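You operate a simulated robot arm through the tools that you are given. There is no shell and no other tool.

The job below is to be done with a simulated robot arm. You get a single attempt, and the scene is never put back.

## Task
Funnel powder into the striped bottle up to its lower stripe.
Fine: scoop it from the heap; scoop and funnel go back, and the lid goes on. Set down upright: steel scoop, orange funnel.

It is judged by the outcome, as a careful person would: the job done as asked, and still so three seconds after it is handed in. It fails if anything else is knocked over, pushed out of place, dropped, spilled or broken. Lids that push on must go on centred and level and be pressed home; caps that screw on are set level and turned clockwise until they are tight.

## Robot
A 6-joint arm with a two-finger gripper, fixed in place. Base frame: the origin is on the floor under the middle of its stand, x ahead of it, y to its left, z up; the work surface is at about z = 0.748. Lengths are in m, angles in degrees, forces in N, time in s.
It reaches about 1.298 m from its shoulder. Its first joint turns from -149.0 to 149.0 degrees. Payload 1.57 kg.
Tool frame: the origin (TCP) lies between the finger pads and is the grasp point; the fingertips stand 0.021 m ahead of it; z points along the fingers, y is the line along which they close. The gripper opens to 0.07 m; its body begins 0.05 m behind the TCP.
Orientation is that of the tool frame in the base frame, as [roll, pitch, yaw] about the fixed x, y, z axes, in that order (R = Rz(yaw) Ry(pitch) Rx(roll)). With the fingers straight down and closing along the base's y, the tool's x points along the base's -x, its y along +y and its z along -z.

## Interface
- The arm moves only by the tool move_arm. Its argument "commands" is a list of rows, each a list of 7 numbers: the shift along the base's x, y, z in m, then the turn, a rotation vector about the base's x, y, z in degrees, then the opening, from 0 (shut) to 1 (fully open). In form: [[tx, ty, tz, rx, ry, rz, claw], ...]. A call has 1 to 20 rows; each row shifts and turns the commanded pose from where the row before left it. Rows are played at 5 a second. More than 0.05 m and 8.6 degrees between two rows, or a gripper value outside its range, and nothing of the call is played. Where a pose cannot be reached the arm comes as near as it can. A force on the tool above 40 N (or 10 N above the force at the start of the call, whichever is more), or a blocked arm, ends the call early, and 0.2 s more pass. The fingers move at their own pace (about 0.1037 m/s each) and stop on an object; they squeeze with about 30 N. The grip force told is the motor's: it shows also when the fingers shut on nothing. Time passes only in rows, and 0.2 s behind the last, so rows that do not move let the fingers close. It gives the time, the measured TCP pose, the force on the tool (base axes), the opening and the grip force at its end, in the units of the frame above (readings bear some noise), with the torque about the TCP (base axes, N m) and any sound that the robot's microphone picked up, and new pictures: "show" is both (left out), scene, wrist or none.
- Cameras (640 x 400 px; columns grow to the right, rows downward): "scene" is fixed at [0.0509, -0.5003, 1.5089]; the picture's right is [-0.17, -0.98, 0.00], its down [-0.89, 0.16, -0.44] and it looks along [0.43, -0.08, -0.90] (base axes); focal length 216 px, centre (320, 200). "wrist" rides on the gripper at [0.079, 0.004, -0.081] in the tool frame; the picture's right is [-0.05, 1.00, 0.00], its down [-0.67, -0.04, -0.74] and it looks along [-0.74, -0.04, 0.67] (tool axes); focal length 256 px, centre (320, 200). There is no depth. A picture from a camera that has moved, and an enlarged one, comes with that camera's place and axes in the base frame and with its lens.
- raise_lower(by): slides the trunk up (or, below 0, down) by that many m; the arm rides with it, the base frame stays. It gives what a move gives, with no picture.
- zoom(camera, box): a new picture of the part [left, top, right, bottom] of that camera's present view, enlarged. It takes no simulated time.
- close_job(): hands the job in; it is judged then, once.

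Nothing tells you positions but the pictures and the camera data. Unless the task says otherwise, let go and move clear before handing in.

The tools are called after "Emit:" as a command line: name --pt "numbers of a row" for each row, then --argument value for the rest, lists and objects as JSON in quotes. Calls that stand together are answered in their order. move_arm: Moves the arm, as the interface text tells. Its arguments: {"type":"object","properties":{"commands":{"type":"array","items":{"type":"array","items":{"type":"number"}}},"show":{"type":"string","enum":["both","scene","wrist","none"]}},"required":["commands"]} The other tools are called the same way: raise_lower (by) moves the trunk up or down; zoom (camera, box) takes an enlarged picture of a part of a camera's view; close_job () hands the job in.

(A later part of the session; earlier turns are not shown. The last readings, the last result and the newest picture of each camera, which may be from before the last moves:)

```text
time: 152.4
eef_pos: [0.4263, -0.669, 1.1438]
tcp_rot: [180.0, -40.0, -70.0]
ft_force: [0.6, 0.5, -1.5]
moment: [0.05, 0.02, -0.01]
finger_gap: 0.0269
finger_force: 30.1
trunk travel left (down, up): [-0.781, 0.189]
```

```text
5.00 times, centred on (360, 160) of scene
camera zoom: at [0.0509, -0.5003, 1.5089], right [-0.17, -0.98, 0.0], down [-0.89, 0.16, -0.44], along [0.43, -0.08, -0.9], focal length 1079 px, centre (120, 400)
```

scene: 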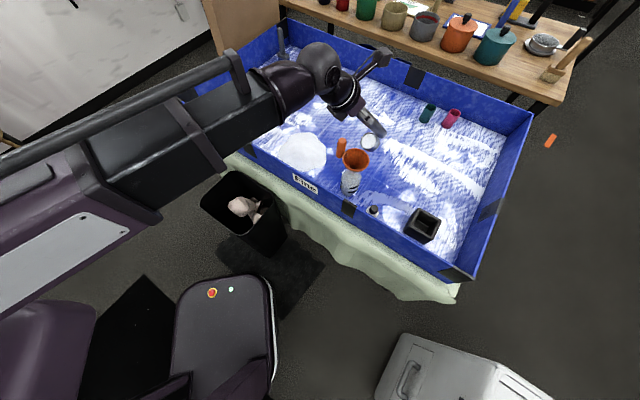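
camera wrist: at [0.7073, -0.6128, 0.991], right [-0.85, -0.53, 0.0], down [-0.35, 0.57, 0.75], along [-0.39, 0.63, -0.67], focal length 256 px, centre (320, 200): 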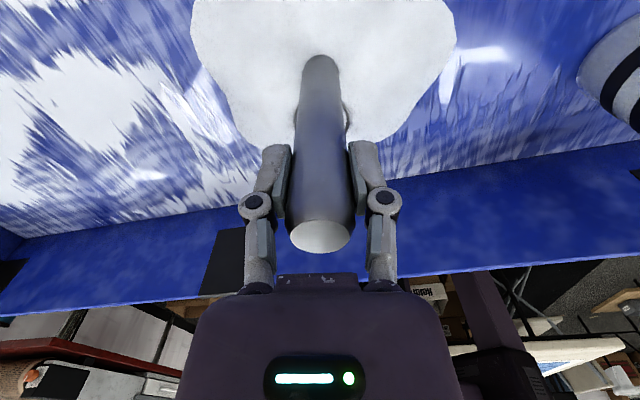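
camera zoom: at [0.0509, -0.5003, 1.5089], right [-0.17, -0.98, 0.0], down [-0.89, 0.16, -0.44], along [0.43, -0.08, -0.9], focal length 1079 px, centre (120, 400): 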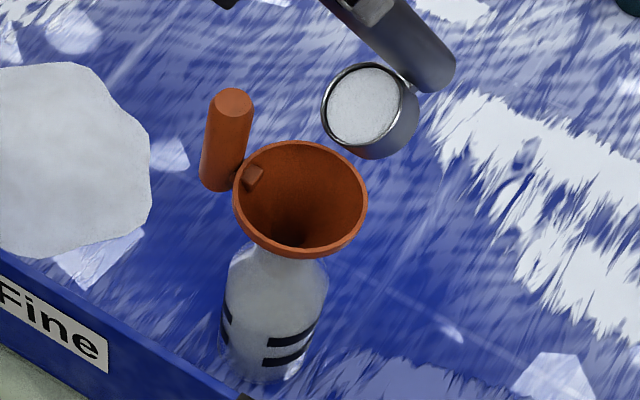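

Emit:
raise_lower --by -0.025

Emit:
move_arm --pt "-0.003 0.0082 0.0088 -3.76 -1.37 0 0" --pt "-0.0029 0.0081 0.0094 -3.76 -1.37 0 0" --show "none"

Emit:
raise_lower --by -0.028

Emit:
move_arm --pt "-0.0028 0.0077 0.0098 -3.76 -1.37 0 0" --pt "-0.0028 0.0077 0.0106 -3.76 -1.37 0 0" --show "scene"

Emit:
zoom --camera "scene" --box '[325, 120, 395, 200]'

Emit:
zoom --camera "scene" --box '[338, 180, 368, 200]'

```text
time: 153.1
eef_pos: [0.4266, -0.6677, 1.1187]
tcp_rot: [-180.0, -40.1, -70.0]
ft_force: [0.6, 0.5, -1.0]
moment: [0.08, 0.02, 0.0]
finger_gap: 0.0271
finger_force: 29.8
trunk travel left (down, up): [-0.756, 0.214]
```

```text
time: 153.7
eef_pos: [0.4211, -0.6522, 1.1369]
tcp_rot: [-180.0, -48.2, -69.9]
ft_force: [1.2, 0.6, -1.0]
moment: [0.04, 0.05, 0.01]
finger_gap: 0.0271
finger_force: 30.4
trunk travel left (down, up): [-0.756, 0.214]
```

```text
time: 154.4
eef_pos: [0.4203, -0.6528, 1.11]
tcp_rot: [180.0, -48.2, -70.0]
ft_force: [-0.1, 0.0, -2.0]
moment: [0.06, 0.01, 0.01]
finger_gap: 0.0268
finger_force: 30.1
trunk travel left (down, up): [-0.728, 0.242]
```

```text
time: 155.0
eef_pos: [0.4159, -0.6373, 1.1294]
tcp_rot: [180.0, -56.1, -70.0]
ft_force: [0.6, 1.0, 0.2]
moment: [0.08, 0.09, 0.0]
finger_gap: 0.0271
finger_force: 30.0
trunk travel left (down, up): [-0.728, 0.242]
```

scene: 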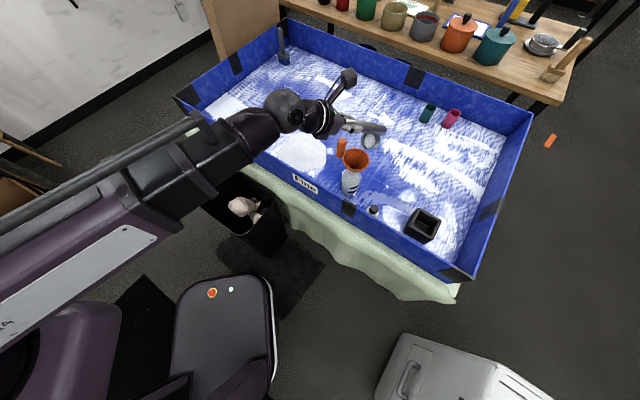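

```text
5.00 times, centred on (360, 160) of scene
camera zoom: at [0.0509, -0.5003, 1.5089], right [-0.17, -0.98, 0.0], down [-0.89, 0.16, -0.44], along [0.43, -0.08, -0.9], focal length 1079 px, centre (120, 400)
```

zoom: 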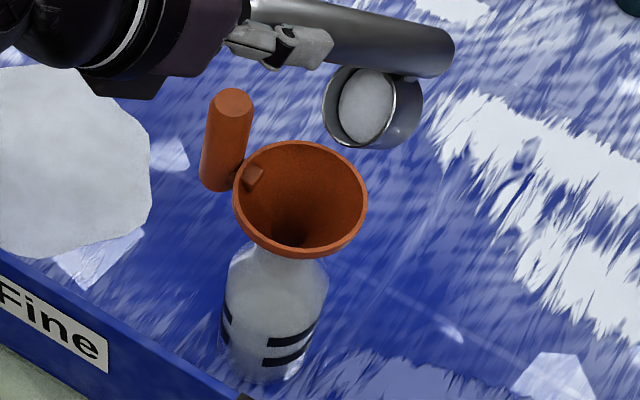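

```text
16.00 times, centred on (353, 190) of scene
camera zoom: at [0.0509, -0.5003, 1.5089], right [-0.17, -0.98, 0.0], down [-0.89, 0.16, -0.44], along [0.43, -0.08, -0.9], focal length 3453 px, centre (-208, 360)
```

zoom: 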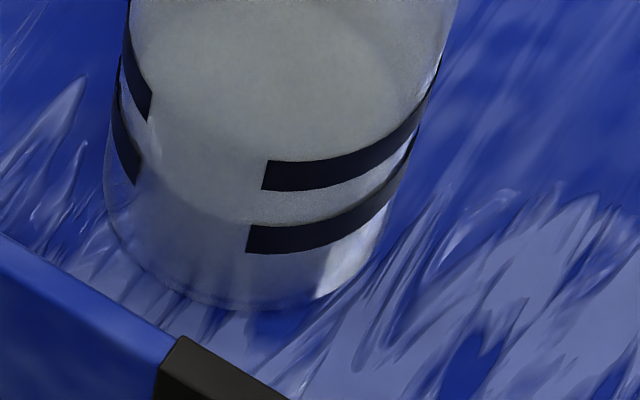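

The second load has started to flow, and a lighter disc, the powder surface, now shows inside the bottle. I'll look closer before pouring more.

Emit:
zoom --camera "scene" --box '[342, 176, 366, 192]'

Emit:
zoom --camera "scene" --box '[342, 188, 362, 201]'

```text
16.00 times, centred on (354, 184) of scene
camera zoom: at [0.0509, -0.5003, 1.5089], right [-0.17, -0.98, 0.0], down [-0.89, 0.16, -0.44], along [0.43, -0.08, -0.9], focal length 3453 px, centre (-224, 456)
```

zoom: 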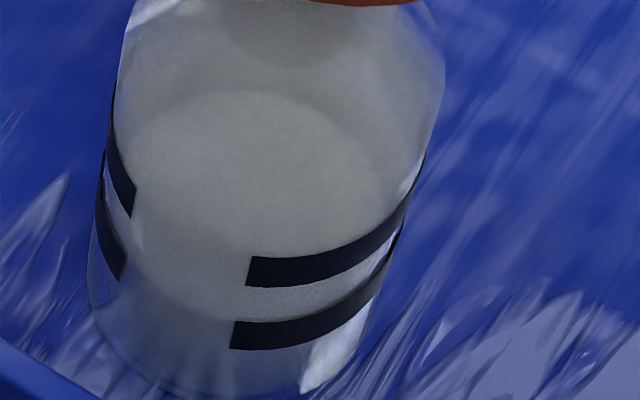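

```text
16.00 times, centred on (352, 194) of scene
camera zoom: at [0.0509, -0.5003, 1.5089], right [-0.17, -0.98, 0.0], down [-0.89, 0.16, -0.44], along [0.43, -0.08, -0.9], focal length 3453 px, centre (-192, 288)
```

zoom: 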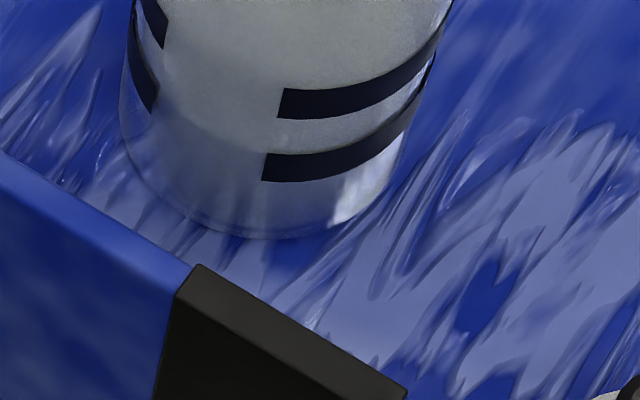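

The powder surface appears to be already close to the lower stripe, so I'll stop the flow now: raise slightly and tip the cup back upright over the funnel.

Emit:
raise_lower --by 0.06

Emit:
move_arm --pt "0.0028 -0.0077 -0.0106 3.76 1.37 0 0" --pt "0.0028 -0.0077 -0.0098 3.76 1.37 0 0" --pt "0.0029 -0.0081 -0.0094 3.76 1.37 0 0" --pt "0.003 -0.0082 -0.0088 3.76 1.37 0 0" --pt "0 0 0 0 0 0 0" --show "scene"

Emit:
zoom --camera "scene" --box '[342, 176, 366, 192]'

Emit:
zoom --camera "scene" --box '[345, 115, 395, 165]'

```text
time: 156.0
eef_pos: [0.4138, -0.6369, 1.1896]
tcp_rot: [180.0, -56.1, -70.1]
ft_force: [-0.4, -0.8, -1.9]
moment: [0.13, 0.04, 0.03]
finger_gap: 0.0271
finger_force: 30.4
trunk travel left (down, up): [-0.788, 0.182]
```

```text
time: 157.2
eef_pos: [0.4261, -0.6694, 1.151]
tcp_rot: [-179.9, -40.0, -69.9]
ft_force: [-0.8, 0.0, -1.3]
moment: [0.06, 0.01, 0.01]
finger_gap: 0.0273
finger_force: 30.5
trunk travel left (down, up): [-0.788, 0.182]
```

scene: 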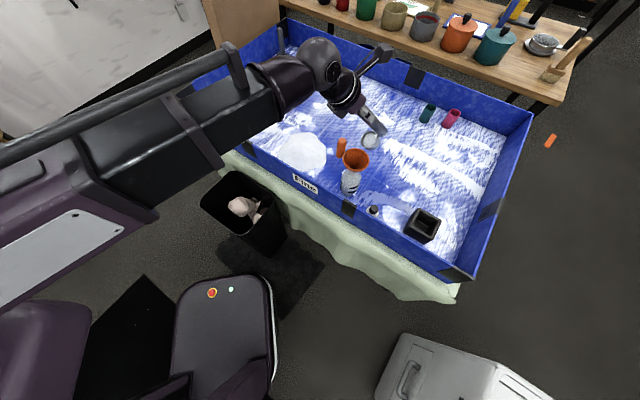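

```text
16.00 times, centred on (354, 184) of scene
camera zoom: at [0.0509, -0.5003, 1.5089], right [-0.17, -0.98, 0.0], down [-0.89, 0.16, -0.44], along [0.43, -0.08, -0.9], focal length 3453 px, centre (-224, 456)
```

zoom: 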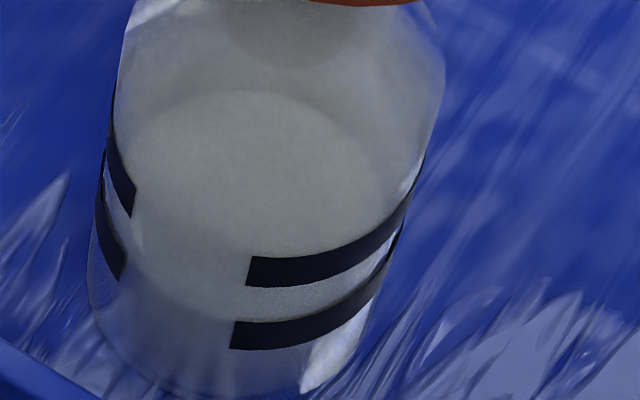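

```text
8.00 times, centred on (370, 140) of scene
camera zoom: at [0.0509, -0.5003, 1.5089], right [-0.17, -0.98, 0.0], down [-0.89, 0.16, -0.44], along [0.43, -0.08, -0.9], focal length 1727 px, centre (-80, 680)
```

zoom: 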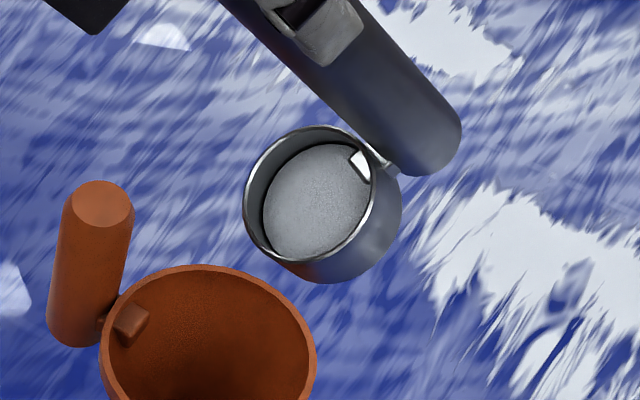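

The flow has stopped with roughly 60% left in the cup, and by ellipse fit the powder disc lies very near the lower stripe's height. I'll level the cup with clearance and go to the low viewpoint to measure the level better before deciding.

Emit:
raise_lower --by 0.09

Emit:
move_arm --pt "0 0 -0.009 3.76 1.37 0 0" --pt "0 0 -0.008 3.76 1.37 0 0" --pt "0 0 -0.007 3.76 1.37 0 0" --pt "0 0 -0.006 3.76 1.37 0 0" --pt "0 0 -0.005 3.76 1.37 0 0" --pt "0 0 -0.004 3.76 1.37 0 0" --pt "0 0 -0.003 3.76 1.37 0 0" --pt "0 0 -0.002 3.76 1.37 0 0" --pt "0 0 -0.001 3.76 1.37 0 0" --pt "0 0 0 3.76 1.37 0 0" --pt "0 0 0 0 0 0 0" --show "none"

```text
time: 158.5
eef_pos: [0.4252, -0.6695, 1.2399]
tcp_rot: [-180.0, -40.0, -70.0]
ft_force: [0.2, 0.2, -1.7]
moment: [0.07, -0.01, 0.0]
finger_gap: 0.0273
finger_force: 30.0
trunk travel left (down, up): [-0.878, 0.092]
```

```text
time: 160.9
eef_pos: [0.4269, -0.6707, 1.1974]
tcp_rot: [-180.0, 0.0, -70.0]
ft_force: [0.8, -0.4, -1.5]
moment: [-0.06, -0.03, 0.0]
finger_gap: 0.0271
finger_force: 30.1
trunk travel left (down, up): [-0.878, 0.092]
```

Emit:
move_arm --pt "-0.006 -0.0089 0 0 0 -5.24 0" --pt "-0.006 -0.0089 0 0 0 -5.24 0" --pt "-0.006 -0.0089 0 0 0 -5.24 0" --pt "-0.006 -0.0089 0 0 0 -5.24 0" --pt "-0.006 -0.0089 0 0 0 -5.24 0" --pt "-0.006 -0.0089 0 0 0 -5.24 0" --pt "-0.006 -0.0089 0 0 0 -5.24 0" --pt "-0.006 -0.0089 0 0 0 -5.24 0" --pt "-0.006 -0.0089 0 0 0 -5.24 0" --pt "-0.006 -0.0089 0 0 0 -5.24 0" --pt "-0.006 -0.0089 0 0 0 -5.24 0" --pt "-0.006 -0.0089 0 0 0 -5.24 0" --pt "-0.006 -0.0089 0 0 0 -5.24 0" --pt "-0.006 -0.0089 0 0 0 -5.24 0" --pt "-0.006 -0.009 0 0 0 -5.24 0" --pt "-0.006 -0.009 0 0 0 -5.24 0" --pt "-0.006 -0.009 0 0 0 -5.24 0" --pt "0 0 0 0 0 0 0" --show "wrist"

```text
time: 164.7
eef_pos: [0.3248, -0.8202, 1.1984]
tcp_rot: [-179.9, 0.0, -159.1]
ft_force: [0.4, 0.7, -1.9]
moment: [-0.02, 0.0, 0.01]
finger_gap: 0.0272
finger_force: 29.9
trunk travel left (down, up): [-0.878, 0.092]
camera wrist: at [0.2483, -0.8445, 1.2781], right [-0.31, 0.95, 0.0], down [0.64, 0.2, 0.74], along [0.71, 0.23, -0.67], focal length 256 px, centre (320, 200)
```

wrist: 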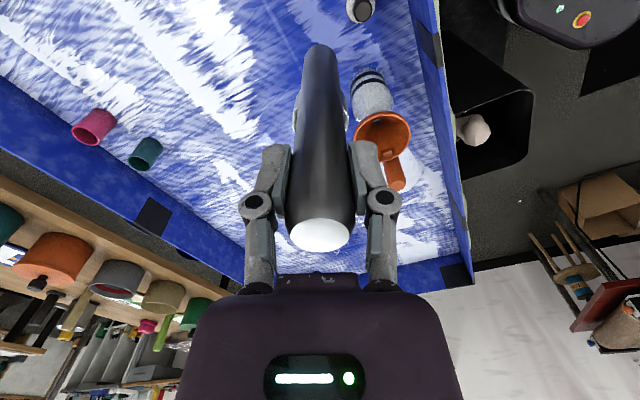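

Emit:
raise_lower --by -0.275

Emit:
move_arm --pt "0 0 0 0 0 0 0"

Emit:
zoom --camera "wrist" --box '[380, 140, 470, 220]'

Emit:
zoom --camera "wrist" --box '[390, 145, 430, 185]'

```text
time: 167.4
eef_pos: [0.324, -0.8201, 0.9217]
tcp_rot: [179.9, 0.0, -159.1]
ft_force: [-0.3, 0.1, -2.1]
moment: [-0.04, 0.02, 0.02]
finger_gap: 0.0275
finger_force: 29.8
trunk travel left (down, up): [-0.603, 0.367]
```

```text
time: 167.8
eef_pos: [0.3255, -0.8209, 0.9236]
tcp_rot: [180.0, -0.1, -159.1]
ft_force: [0.1, -0.5, -0.6]
moment: [-0.01, 0.04, -0.01]
finger_gap: 0.0272
finger_force: 30.4
trunk travel left (down, up): [-0.603, 0.367]
camera wrist: at [0.2483, -0.8446, 1.0031], right [-0.31, 0.95, 0.0], down [0.64, 0.2, 0.74], along [0.71, 0.23, -0.67], focal length 256 px, centre (320, 200)
```

scene: 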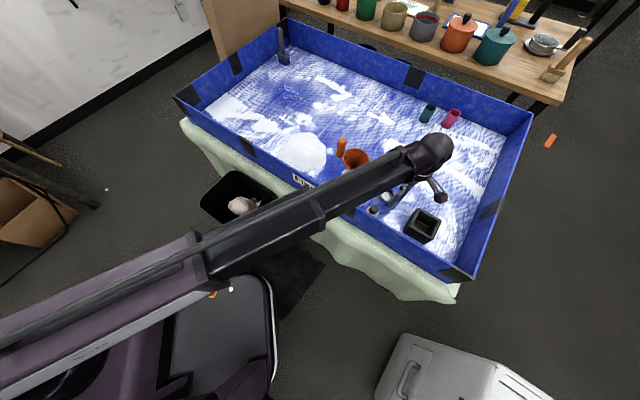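
wrist: 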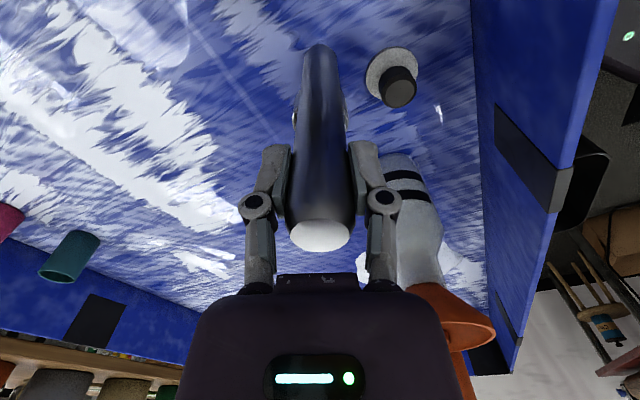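

```text
5.00 times, centred on (425, 180) of wrist
camera zoom: at [0.2483, -0.8446, 1.0031], right [-0.31, 0.95, 0.0], down [0.64, 0.2, 0.74], along [0.71, 0.23, -0.67], focal length 1280 px, centre (-205, 300)
```

zoom: 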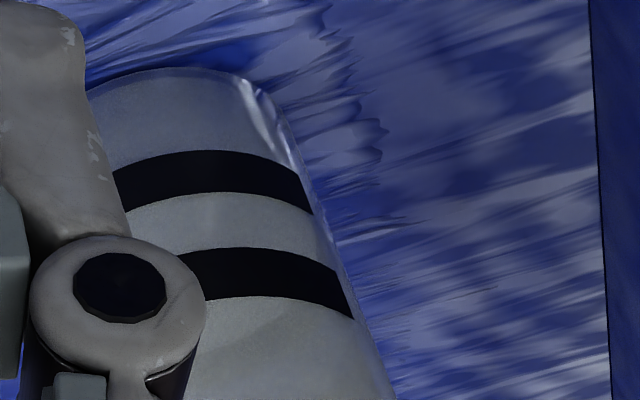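

```text
10.00 times, centred on (410, 165) of wrist
camera zoom: at [0.2483, -0.8446, 1.0031], right [-0.31, 0.95, 0.0], down [0.64, 0.2, 0.74], along [0.71, 0.23, -0.67], focal length 2560 px, centre (-580, 550)
```

zoom: 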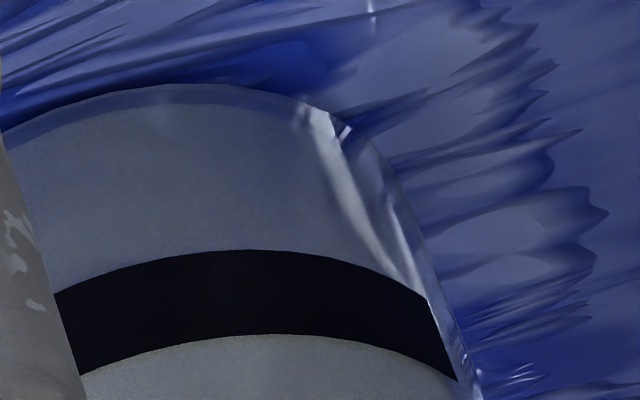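

Emit:
zoom --camera "wrist" --box '[400, 180, 460, 240]'

Emit:
zoom --camera "wrist" --box '[400, 160, 440, 200]'

```text
6.67 times, centred on (430, 210) of wrist
camera zoom: at [0.2483, -0.8446, 1.0031], right [-0.31, 0.95, 0.0], down [0.64, 0.2, 0.74], along [0.71, 0.23, -0.67], focal length 1707 px, centre (-413, 133)
```

zoom: 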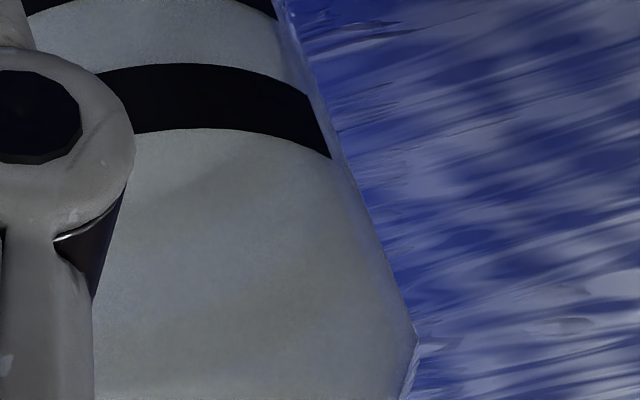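

```text
10.00 times, centred on (420, 180) of wrist
camera zoom: at [0.2483, -0.8446, 1.0031], right [-0.31, 0.95, 0.0], down [0.64, 0.2, 0.74], along [0.71, 0.23, -0.67], focal length 2560 px, centre (-680, 400)
```

zoom: 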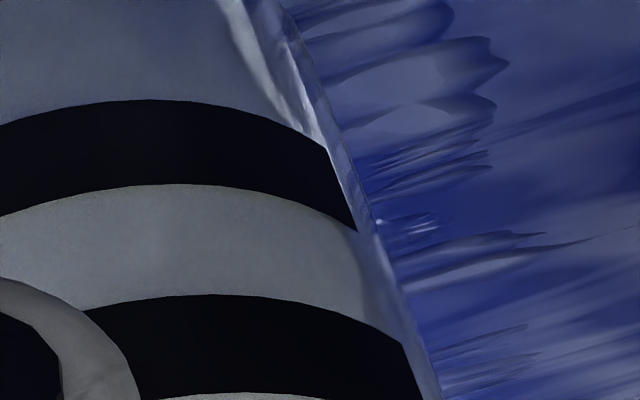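

Emit:
zoom --camera "wrist" --box '[414, 196, 454, 226]'

Emit:
zoom --camera "wrist" --box '[370, 140, 480, 290]'

```text
13.33 times, centred on (434, 211) of wrist
camera zoom: at [0.2483, -0.8446, 1.0031], right [-0.31, 0.95, 0.0], down [0.64, 0.2, 0.74], along [0.71, 0.23, -0.67], focal length 3413 px, centre (-1200, 53)
```

zoom: 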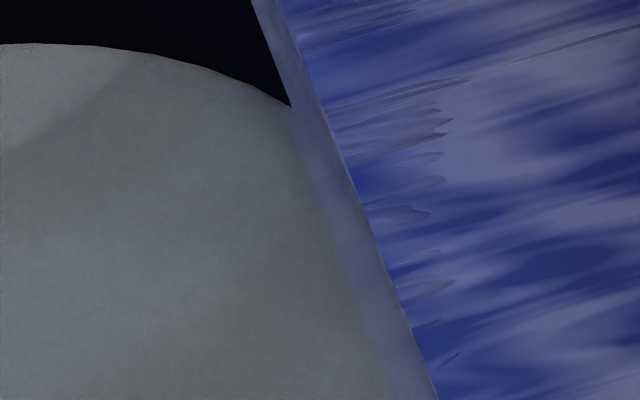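

```text
2.67 times, centred on (425, 215) of wrist
camera zoom: at [0.2483, -0.8446, 1.0031], right [-0.31, 0.95, 0.0], down [0.64, 0.2, 0.74], along [0.71, 0.23, -0.67], focal length 683 px, centre (40, 160)
```

zoom: 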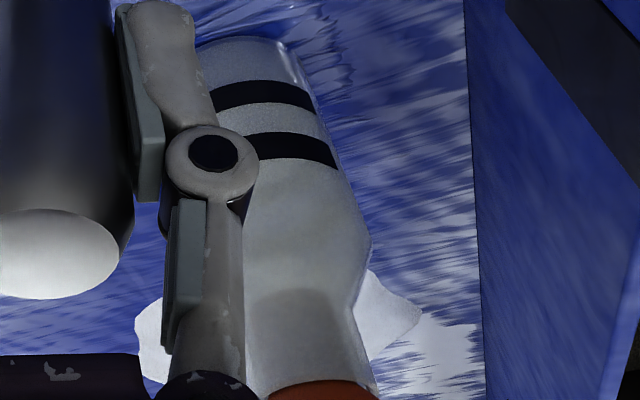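

Tracing the powder disc's far edge through the glass puts its surface at z ≈ 0.787, with the lower stripe spanning about 0.782 to 0.796. The fill is right at the lower stripe, so no more powder is needed. I'll return the leftover in the cup to the heap, going around the bottle rather than over it.

Emit:
raise_lower --by 0.275

Emit:
move_arm --pt "0.0175 0.0071 0 0 0 5.47 0" --pt "0.0175 0.0071 0 0 0 5.47 0" --pt "0.0175 0.0071 0 0 0 5.47 0" --pt "0.0175 0.0071 0 0 0 5.47 0" --pt "0.0175 0.0071 0 0 0 5.47 0" --pt "0.0175 0.0071 0 0 0 5.47 0" --pt "0.0175 0.0071 0 0 0 5.47 0" --pt "0.0175 0.0071 0 0 0 5.47 0" --pt "0.0175 0.0071 0 0 0 5.47 0" --pt "0.0175 0.0071 0 0 0 5.47 0" --pt "0.0155 0.0261 0 0 0 5.47 0" --pt "0.0155 0.0261 0 0 0 5.47 0" --pt "0.0155 0.0261 0 0 0 5.47 0" --pt "0.0155 0.0261 0 0 0 5.47 0" --pt "0.0155 0.0261 0 0 0 5.47 0" --pt "0.0155 0.0261 0 0 0 5.47 0" --pt "0.0155 0.0261 0 0 0 5.47 0" --pt "0.0155 0.0261 0 0 0 5.47 0" --pt "0.0155 0.0261 0 0 0 5.47 0" --pt "0 0 0 0 0 0 0"

```text
time: 170.6
eef_pos: [0.3243, -0.8202, 1.1966]
tcp_rot: [179.9, -0.1, -158.9]
ft_force: [0.5, 0.2, -2.6]
moment: [0.01, 0.01, 0.02]
finger_gap: 0.0271
finger_force: 30.2
trunk travel left (down, up): [-0.878, 0.092]
```

```text
time: 174.8
eef_pos: [0.6399, -0.5151, 1.1977]
tcp_rot: [179.9, 0.0, -55.1]
ft_force: [0.5, -0.1, -0.9]
moment: [-0.07, -0.03, 0.0]
finger_gap: 0.027
finger_force: 30.3
trunk travel left (down, up): [-0.878, 0.092]
camera wrist: at [0.6799, -0.5819, 1.278], right [-0.85, -0.53, 0.0], down [-0.35, 0.57, 0.74], along [-0.39, 0.63, -0.67], focal length 256 px, centre (320, 200)
```

scene: 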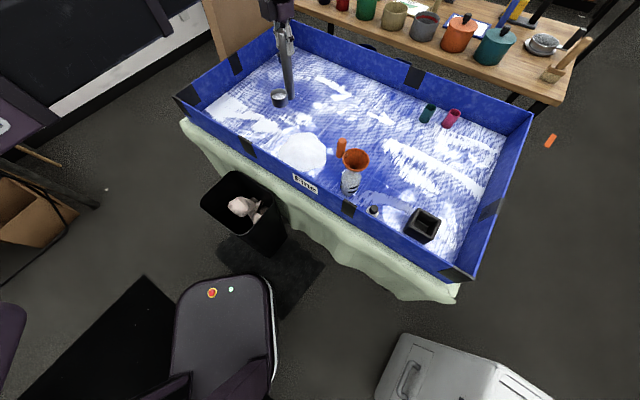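
wrist: 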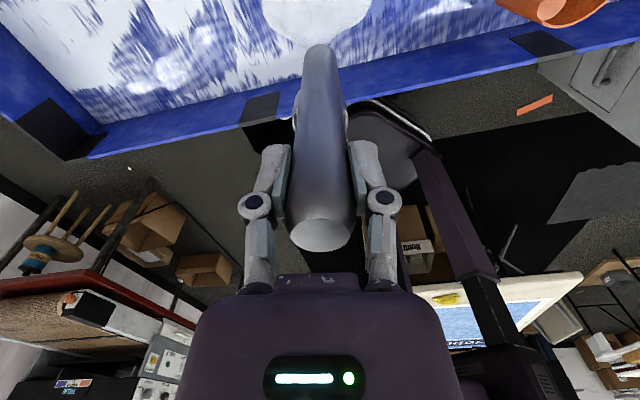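

Emit:
move_arm --pt "0 0 0.001 -6.55 -4.59 0 0" --pt "0 0 0.004 -6.55 -4.59 0 0" --pt "-0.001 0.0015 0.007 -6.55 -4.59 0 0" --pt "-0.001 0.0015 0.01 -6.55 -4.59 0 0" --pt "-0.001 0.0015 0.013 -6.55 -4.59 0 0" --pt "0 0 0 0 0 0 0" --show "none"

Emit:
raise_lower --by -0.285

Emit:
zoom --camera "scene" --box '[250, 90, 350, 180]'

```text
time: 176.2
eef_pos: [0.6372, -0.5104, 1.2409]
tcp_rot: [-179.9, -40.1, -55.3]
ft_force: [0.2, -0.8, -1.7]
moment: [0.05, 0.07, 0.03]
finger_gap: 0.0274
finger_force: 29.8
out of reach, approached as far as the arm can: row 3, 5
trunk travel left (down, up): [-0.878, 0.092]
```

```text
time: 179.1
eef_pos: [0.6362, -0.5105, 0.9552]
tcp_rot: [-179.9, -40.0, -55.3]
ft_force: [0.4, 0.5, -1.5]
moment: [0.05, 0.02, -0.01]
finger_gap: 0.0269
finger_force: 29.9
trunk travel left (down, up): [-0.593, 0.377]
```

```text
4.44 times, centred on (300, 135) of scene
camera zoom: at [0.0509, -0.5003, 1.5089], right [-0.17, -0.98, 0.0], down [-0.89, 0.16, -0.44], along [0.43, -0.08, -0.9], focal length 959 px, centre (409, 489)
```

zoom: 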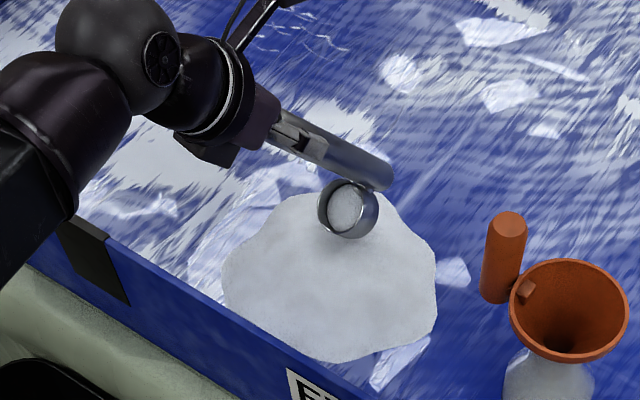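

The cup hangs over the heap's middle. I'll tip out the leftover there.

Emit:
move_arm --pt "-0.005 0.0071 0.0088 -3.277 -2.294 0 0" --pt "-0.0049 0.0071 0.0094 -3.277 -2.294 0 0" --show "none"

Emit:
raise_lower --by -0.035

Emit:
move_arm --pt "-0.0047 0.0067 0.0098 -3.277 -2.294 0 0" --pt "-0.0047 0.0067 0.0106 -3.277 -2.294 0 0" --pt "-0.0044 0.0063 0.011 -3.277 -2.294 0 0" --pt "-0.0043 0.0062 0.0115 -3.277 -2.294 0 0" --pt "-0.004 0.0056 0.0118 -3.277 -2.294 0 0" --pt "-0.0039 0.0056 0.0122 -3.277 -2.294 0 0" --pt "0 0 0 0 0 0 0" --show "scene"

Emit:
zoom --camera "scene" --box '[250, 90, 350, 180]'

```text
time: 179.7
eef_pos: [0.6261, -0.4952, 0.9734]
tcp_rot: [-179.7, -48.0, -55.2]
ft_force: [0.1, 0.8, -1.7]
moment: [0.03, 0.07, 0.01]
finger_gap: 0.0271
finger_force: 29.7
trunk travel left (down, up): [-0.593, 0.377]
```

```text
time: 180.5
eef_pos: [0.6262, -0.4948, 0.9397]
tcp_rot: [-179.9, -48.0, -55.2]
ft_force: [-1.4, -0.6, -0.9]
moment: [0.09, 0.06, 0.0]
finger_gap: 0.0274
finger_force: 29.8
trunk travel left (down, up): [-0.558, 0.412]
```

```text
time: 182.1
eef_pos: [0.6015, -0.459, 1.0063]
tcp_rot: [-179.8, -72.0, -55.2]
ft_force: [0.1, -0.3, -1.3]
moment: [0.11, 0.08, 0.0]
finger_gap: 0.0269
finger_force: 30.2
trunk travel left (down, up): [-0.558, 0.412]
```

scene: 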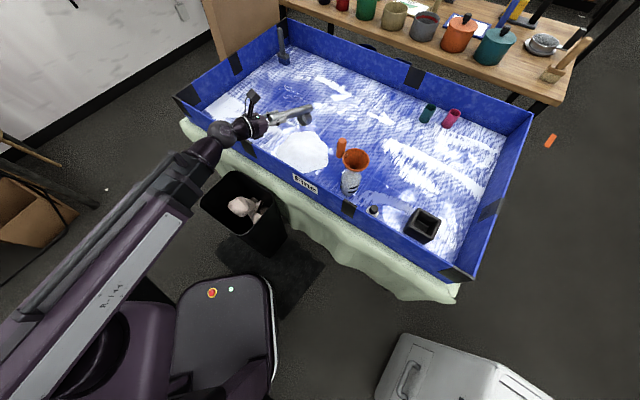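

```text
4.44 times, centred on (300, 135) of scene
camera zoom: at [0.0509, -0.5003, 1.5089], right [-0.17, -0.98, 0.0], down [-0.89, 0.16, -0.44], along [0.43, -0.08, -0.9], focal length 959 px, centre (409, 489)
```

zoom: 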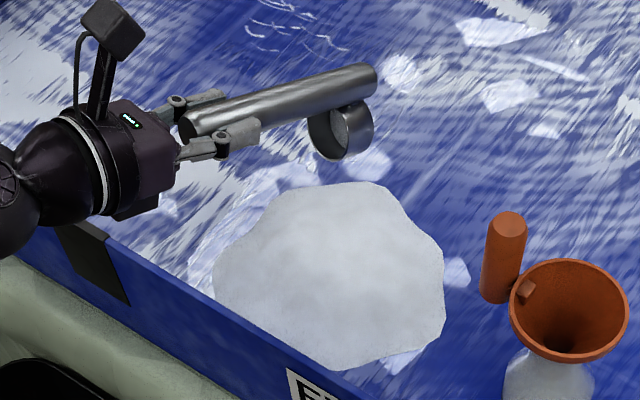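

The leftover is going back into the heap, which has grown again. I'll tip a bit further to empty the cup.

Emit:
move_arm --pt "-0.0035 0.005 0.0124 -3.277 -2.294 0 0" --pt "-0.0034 0.0049 0.0127 -3.277 -2.294 0 0" --pt "-0.0029 0.0041 0.0128 -3.277 -2.294 0 0" --pt "-0.0028 0.0041 0.013 -3.277 -2.294 0 0" --pt "0 0 0 0 0 0 0" --pt "0 0 0 0 0 0 0" --show "scene"

Emit:
zoom --camera "scene" --box '[250, 80, 350, 180]'

Emit:
zoom --camera "scene" --box '[285, 85, 345, 135]'

```text
time: 183.5
eef_pos: [0.5886, -0.44, 1.0568]
tcp_rot: [-177.6, -88.0, -57.4]
ft_force: [0.6, -0.7, -1.3]
moment: [0.12, 0.08, -0.01]
finger_gap: 0.0273
finger_force: 29.8
trunk travel left (down, up): [-0.558, 0.412]
```

scene: 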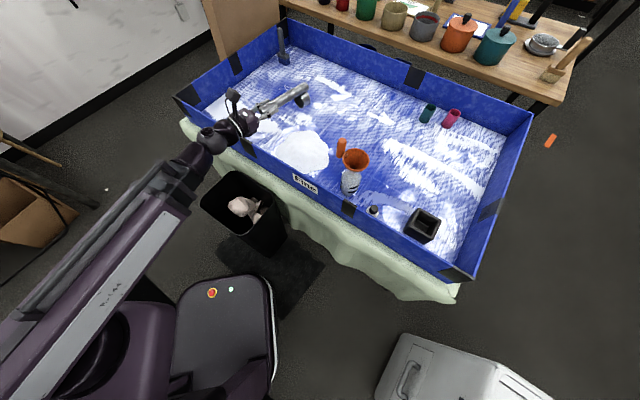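

```text
4.00 times, centred on (300, 130) of scene
camera zoom: at [0.0509, -0.5003, 1.5089], right [-0.17, -0.98, 0.0], down [-0.89, 0.16, -0.44], along [0.43, -0.08, -0.9], focal length 863 px, centre (400, 480)
```

zoom: 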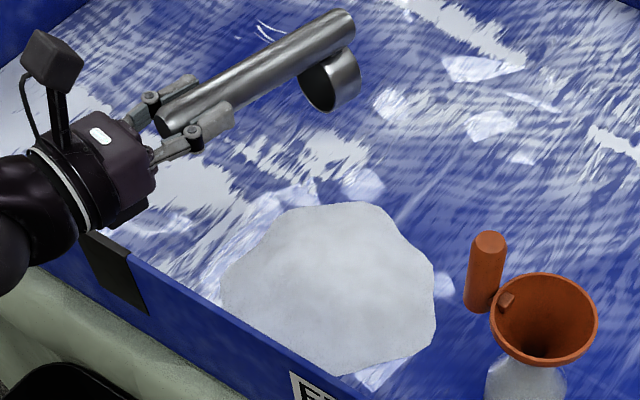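

```text
8.00 times, centred on (315, 110) of scene
camera zoom: at [0.0509, -0.5003, 1.5089], right [-0.17, -0.98, 0.0], down [-0.89, 0.16, -0.44], along [0.43, -0.08, -0.9], focal length 1727 px, centre (360, 920)
```

zoom: 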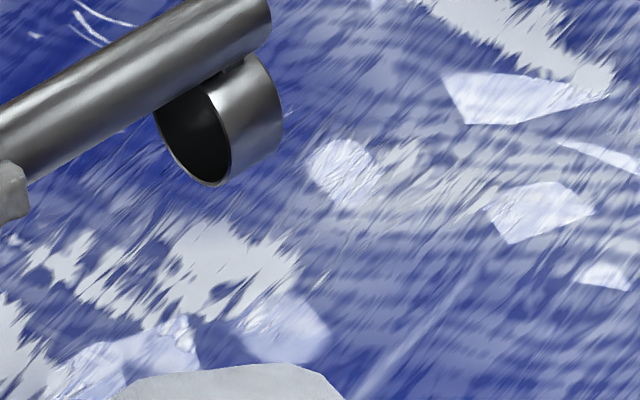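

The cup is empty and the heap is tidy. I'll raise, bring the scoop upright away from the wall, and then take it home.

Emit:
raise_lower --by 0.23

Emit:
move_arm --pt "0.0057 -0.0082 -0.013 6.55 4.59 0 0" --pt "0.0057 -0.0082 -0.025 6.55 4.59 0 0" --pt "0.0057 -0.0082 -0.024 6.55 4.59 0 0" --pt "0.0057 -0.0082 -0.023 6.55 4.59 0 0" --pt "0.0057 -0.0082 -0.021 6.55 4.59 0 0" --pt "0.0057 -0.0082 -0.019 6.55 4.59 0 0" --pt "0.0057 -0.0082 -0.016 6.55 4.59 0 0" --pt "0.0057 -0.0082 -0.013 6.55 4.59 0 0" --pt "0.0057 -0.0082 -0.01 6.55 4.59 0 0" --pt "0.0057 -0.0082 -0.007 6.55 4.59 0 0" --pt "0.0057 -0.0082 -0.003 6.55 4.59 0 0" --pt "0 0 0 0 0 0 0" --show "scene"

```text
time: 185.9
eef_pos: [0.5884, -0.4402, 1.287]
tcp_rot: [-178.0, -88.0, -57.1]
ft_force: [0.4, 0.1, -1.9]
moment: [0.18, 0.09, 0.0]
finger_gap: 0.0269
finger_force: 29.9
trunk travel left (down, up): [-0.788, 0.182]
```

```text
time: 188.5
eef_pos: [0.6489, -0.5303, 1.1073]
tcp_rot: [-180.0, 0.2, -55.0]
ft_force: [0.4, 0.0, -0.5]
moment: [-0.01, 0.0, -0.02]
finger_gap: 0.027
finger_force: 29.9
out of reach, approached as far as the arm can: row 1, 8, 11
trunk travel left (down, up): [-0.788, 0.182]
```

scene: 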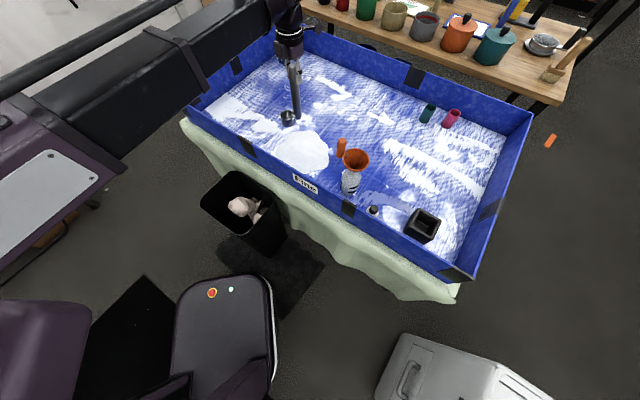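

Emit:
move_arm --pt "0.0202 0.0347 0 0 0 2.78 0" --pt "0.0202 0.0347 0 0 0 2.78 0" --pt "0.0202 0.0347 0 0 0 2.78 0" --pt "0.0202 0.0346 0 0 0 2.78 0" --pt "0.0203 0.0346 0 0 0 2.78 0" --pt "0 0 0 0 0 0 0"

Emit:
zoom --camera "scene" --box '[220, 40, 320, 150]'

```text
time: 189.9
eef_pos: [0.7527, -0.357, 1.1074]
tcp_rot: [-179.9, 0.1, -41.1]
ft_force: [-0.1, 0.3, -0.6]
moment: [-0.02, -0.02, -0.02]
finger_gap: 0.0271
finger_force: 30.4
trunk travel left (down, up): [-0.788, 0.182]
camera wrist: at [0.8092, -0.4117, 1.1881], right [-0.7, -0.72, 0.0], down [-0.48, 0.47, 0.74], along [-0.53, 0.52, -0.67], focal length 256 px, centre (320, 200)
```

scene: 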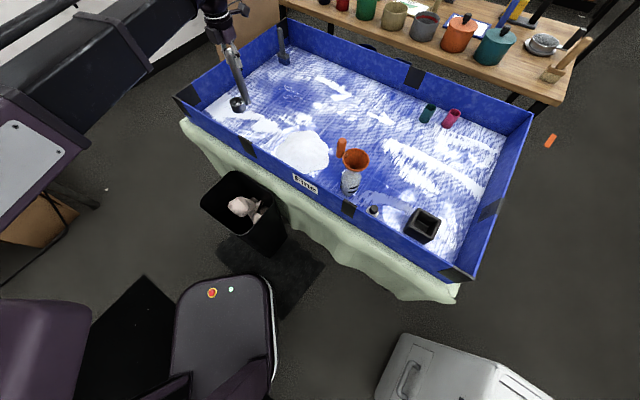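
wrist: 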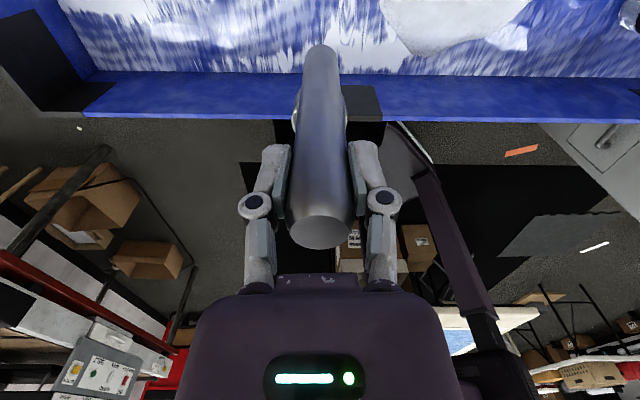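

```text
3.64 times, centred on (270, 95) of scene
camera zoom: at [0.0509, -0.5003, 1.5089], right [-0.17, -0.98, 0.0], down [-0.89, 0.16, -0.44], along [0.43, -0.08, -0.9], focal length 785 px, centre (502, 582)
```

zoom: 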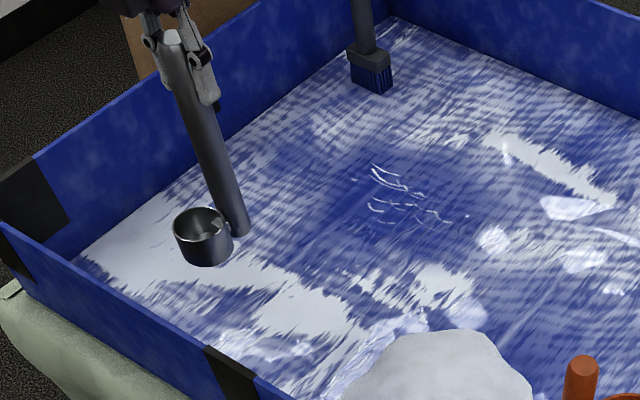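

Emit:
zoom --camera "wrist" --box '[220, 130, 420, 280]'

```text
2.67 times, centred on (320, 205) of wrist
camera zoom: at [0.8092, -0.4117, 1.1881], right [-0.7, -0.72, 0.0], down [-0.48, 0.47, 0.74], along [-0.53, 0.52, -0.67], focal length 683 px, centre (320, 187)
```

zoom: 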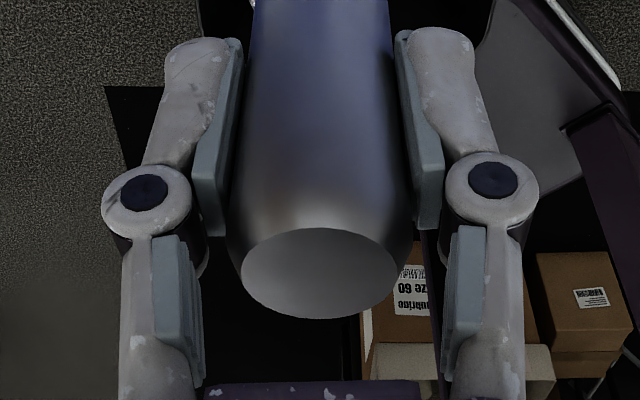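

The scoop has slid about 4 mm down in the grip but still hangs straight. I'll correct the position slightly and lower it almost to the floor at its home spot.

Emit:
move_arm --pt "-0.0033 0.0004 0 0 0 0 0" --pt "0 0 0 0 0 0 0" --show "none"

Emit:
raise_lower --by -0.19

Emit:
move_arm --pt "0 0 0 0 0 0 0"

Emit:
zoom --camera "scene" --box '[225, 90, 295, 165]'

```text
time: 190.5
eef_pos: [0.7489, -0.3558, 1.1064]
tcp_rot: [179.9, 0.0, -41.1]
ft_force: [1.1, -0.1, -1.9]
moment: [-0.03, 0.0, 0.03]
finger_gap: 0.027
finger_force: 30.6
trunk travel left (down, up): [-0.788, 0.182]
```

```text
time: 192.6
eef_pos: [0.7502, -0.3556, 0.9169]
tcp_rot: [180.0, 0.0, -41.2]
ft_force: [0.0, -0.5, -1.5]
moment: [-0.02, -0.06, -0.01]
finger_gap: 0.0269
finger_force: 29.7
trunk travel left (down, up): [-0.598, 0.372]
```

```text
time: 193.0
eef_pos: [0.7503, -0.3572, 0.9168]
tcp_rot: [179.9, -0.1, -41.2]
ft_force: [0.4, 0.0, -1.0]
moment: [-0.01, 0.0, 0.0]
finger_gap: 0.0268
finger_force: 30.0
trunk travel left (down, up): [-0.598, 0.372]
camera wrist: at [0.8055, -0.4115, 0.9981], right [-0.7, -0.72, 0.0], down [-0.48, 0.47, 0.74], along [-0.53, 0.52, -0.67], focal length 256 px, centre (320, 200)
```

scene: 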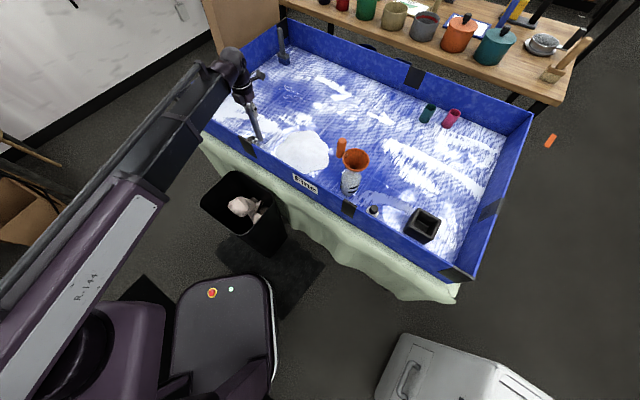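
wrist: 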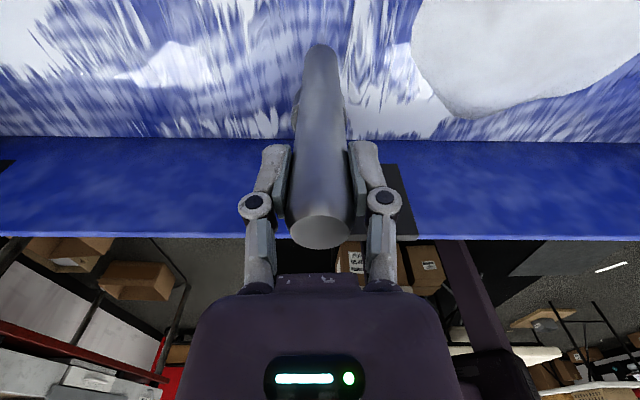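

```text
5.33 times, centred on (260, 128) of scene
camera zoom: at [0.0509, -0.5003, 1.5089], right [-0.17, -0.98, 0.0], down [-0.89, 0.16, -0.44], along [0.43, -0.08, -0.9], focal length 1151 px, centre (640, 587)
```

zoom: 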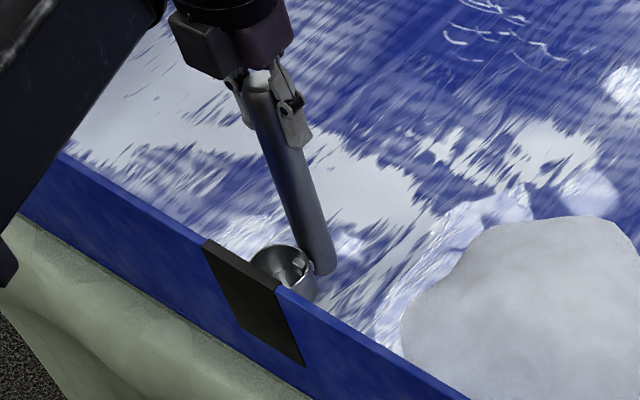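

Emit:
raise_lower --by -0.009

Emit:
raise_lower --by -0.002

Emit:
raise_lower --by -0.002

```text
time: 193.6
eef_pos: [0.7499, -0.3576, 0.9074]
tcp_rot: [180.0, 0.0, -41.2]
ft_force: [-0.4, -0.4, -1.4]
moment: [-0.06, 0.01, 0.01]
finger_gap: 0.0269
finger_force: 30.0
trunk travel left (down, up): [-0.589, 0.381]
```

```text
time: 194.1
eef_pos: [0.7502, -0.3566, 0.9058]
tcp_rot: [-180.0, 0.0, -41.2]
ft_force: [0.4, 0.5, -1.8]
moment: [-0.01, -0.03, 0.01]
finger_gap: 0.0269
finger_force: 30.1
trunk travel left (down, up): [-0.587, 0.383]
```

```text
time: 194.6
eef_pos: [0.7503, -0.3575, 0.9038]
tcp_rot: [179.9, 0.0, -41.2]
ft_force: [0.1, -0.7, -0.8]
moment: [-0.01, -0.05, -0.01]
finger_gap: 0.027
finger_force: 30.2
trunk travel left (down, up): [-0.585, 0.385]
```

Emit:
raise_lower --by -0.0015

Emit:
raise_lower --by -0.001

```text
time: 195.1
eef_pos: [0.7494, -0.3565, 0.9044]
tcp_rot: [-180.0, 0.0, -41.1]
ft_force: [0.5, -0.7, -1.0]
moment: [0.01, -0.03, -0.01]
finger_gap: 0.027
finger_force: 30.1
trunk travel left (down, up): [-0.584, 0.386]
```

```text
time: 195.7
eef_pos: [0.7482, -0.3571, 0.9014]
tcp_rot: [-180.0, 0.0, -41.1]
ft_force: [0.7, -1.1, 7.2]
moment: [-0.16, -0.29, 0.0]
finger_gap: 0.0272
finger_force: 30.0
trunk travel left (down, up): [-0.583, 0.387]
```

The cup touched the floor (7 N). I'll ease off a hair and open the fingers.

Emit:
raise_lower --by 0.0007

Emit:
move_arm --pt "0 0 0 0 0 0 0.41" --pt "0 0 0 0 0 0 0.44" --pt "0 0 0 0 0 0 0.5" --pt "0 0 0 0 0 0 0.7" --pt "0 0 0 0 0 0 1" --pt "0 0 0 0 0 0 1"

Emit:
zoom --camera "scene" --box '[225, 90, 295, 165]'

```text
time: 196.2
eef_pos: [0.7486, -0.3565, 0.9017]
tcp_rot: [179.9, 0.0, -41.2]
ft_force: [0.3, -0.6, 0.2]
moment: [-0.03, -0.06, -0.03]
finger_gap: 0.0271
finger_force: 29.9
trunk travel left (down, up): [-0.584, 0.386]
```

```text
time: 197.6
eef_pos: [0.75, -0.3564, 0.9023]
tcp_rot: [179.9, -0.1, -41.1]
ft_force: [-0.4, -0.4, -1.2]
moment: [-0.01, 0.0, 0.0]
finger_gap: 0.0702
finger_force: 0.1
trunk travel left (down, up): [-0.584, 0.386]
camera wrist: at [0.8055, -0.4114, 0.9833], right [-0.7, -0.72, 0.0], down [-0.48, 0.47, 0.74], along [-0.53, 0.52, -0.67], focal length 256 px, centre (320, 200)
```

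scene: 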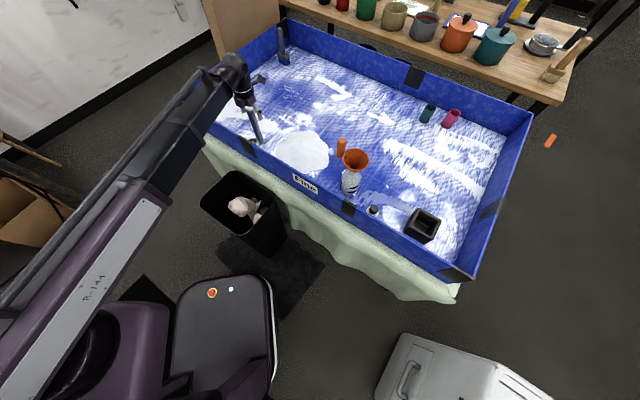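
wrist: 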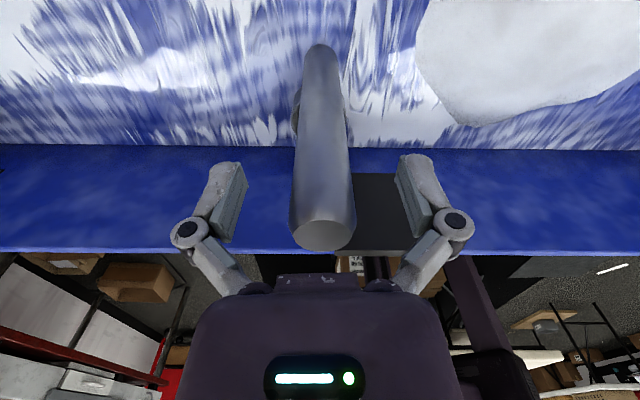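

```text
5.33 times, centred on (260, 128) of scene
camera zoom: at [0.0509, -0.5003, 1.5089], right [-0.17, -0.98, 0.0], down [-0.89, 0.16, -0.44], along [0.43, -0.08, -0.9], focal length 1151 px, centre (640, 587)
```

zoom: 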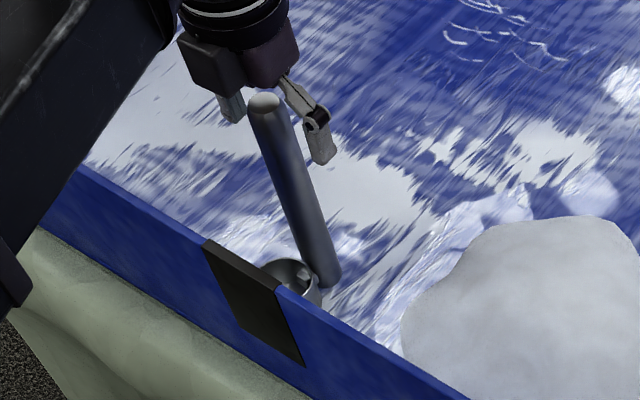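

The scoop stands upright in its place. I'll raise straight up, clear of its handle.

Emit:
raise_lower --by 0.2

Emit:
zoom --camera "scene" --box '[220, 80, 360, 190]'

```text
time: 199.7
eef_pos: [0.7494, -0.3569, 1.1023]
tcp_rot: [180.0, 0.0, -41.0]
ft_force: [-0.7, 0.0, -0.3]
moment: [0.03, 0.04, -0.04]
finger_gap: 0.0701
finger_force: 0.1
trunk travel left (down, up): [-0.784, 0.186]
```

```text
3.64 times, centred on (290, 135) of scene
camera zoom: at [0.0509, -0.5003, 1.5089], right [-0.17, -0.98, 0.0], down [-0.89, 0.16, -0.44], along [0.43, -0.08, -0.9], focal length 785 px, centre (429, 436)
```

zoom: 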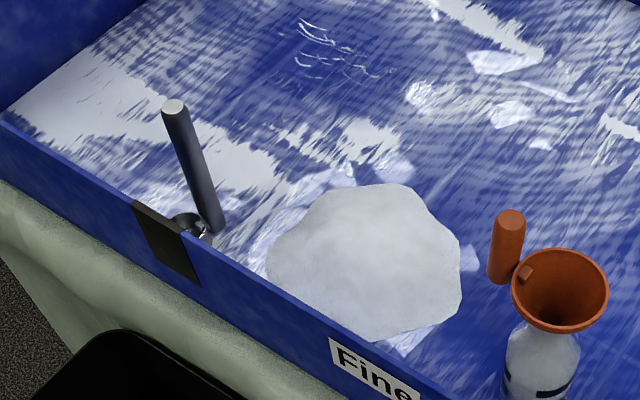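

Now for the funnel: I'll move above its handle with the same tool yaw (-135°) I used to place it.

Emit:
move_arm --pt "-0.0227 -0.0241 0 0 0 -7.83 1" --pt "-0.0227 -0.0241 0 0 0 -7.83 1" --pt "-0.0227 -0.0241 0 0 0 -7.83 1" --pt "-0.0227 -0.0241 0 0 0 -7.83 1" --pt "-0.0227 -0.0241 0 0 0 -7.83 1" --pt "-0.0227 -0.0241 0 0 0 -7.83 1" --pt "-0.0227 -0.0241 0 0 0 -7.83 1" --pt "-0.0227 -0.0241 0 0 0 -7.83 1" --pt "-0.0227 -0.0241 0 0 0 -7.83 1" --pt "-0.0227 -0.0241 0 0 0 -7.83 1" --pt "-0.0227 -0.0242 0 0 0 -7.83 1" --pt "-0.0227 -0.0242 0 0 0 -7.83 1" --pt "0 0 0 0 0 0 1"

Emit:
zoom --camera "wrist" --box '[240, 0, 400, 120]'

```text
time: 202.5
eef_pos: [0.4766, -0.6457, 1.1016]
tcp_rot: [-179.9, 0.0, -135.3]
ft_force: [0.6, -0.4, 0.2]
moment: [0.0, 0.0, 0.01]
finger_gap: 0.07
finger_force: 0.2
trunk travel left (down, up): [-0.784, 0.186]
camera wrist: at [0.4169, -0.6983, 1.1834], right [-0.67, 0.75, 0.0], down [0.5, 0.44, 0.74], along [0.56, 0.5, -0.67], focal length 256 px, centre (320, 200)
```

scene: 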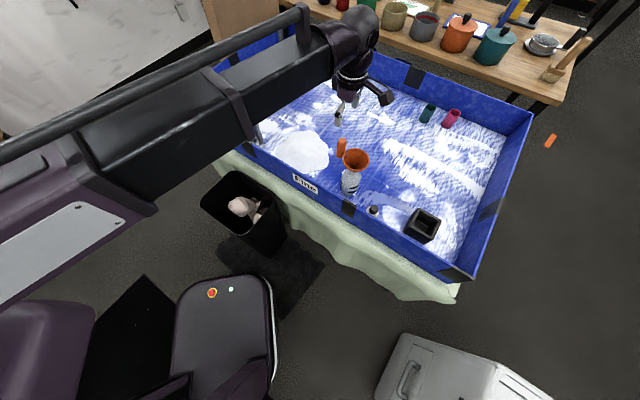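
wrist: 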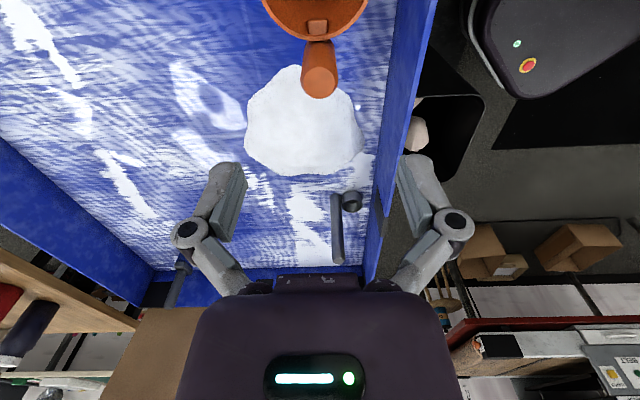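

```text
3.33 times, centred on (320, 60) of wrist
camera zoom: at [0.4169, -0.6983, 1.1834], right [-0.67, 0.75, 0.0], down [0.5, 0.44, 0.74], along [0.56, 0.5, -0.67], focal length 853 px, centre (320, 667)
```

zoom: 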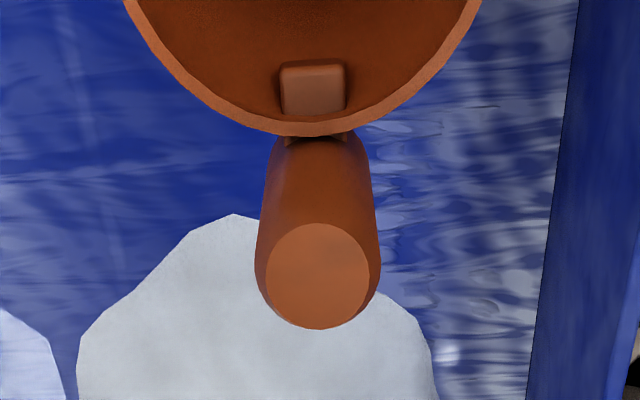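

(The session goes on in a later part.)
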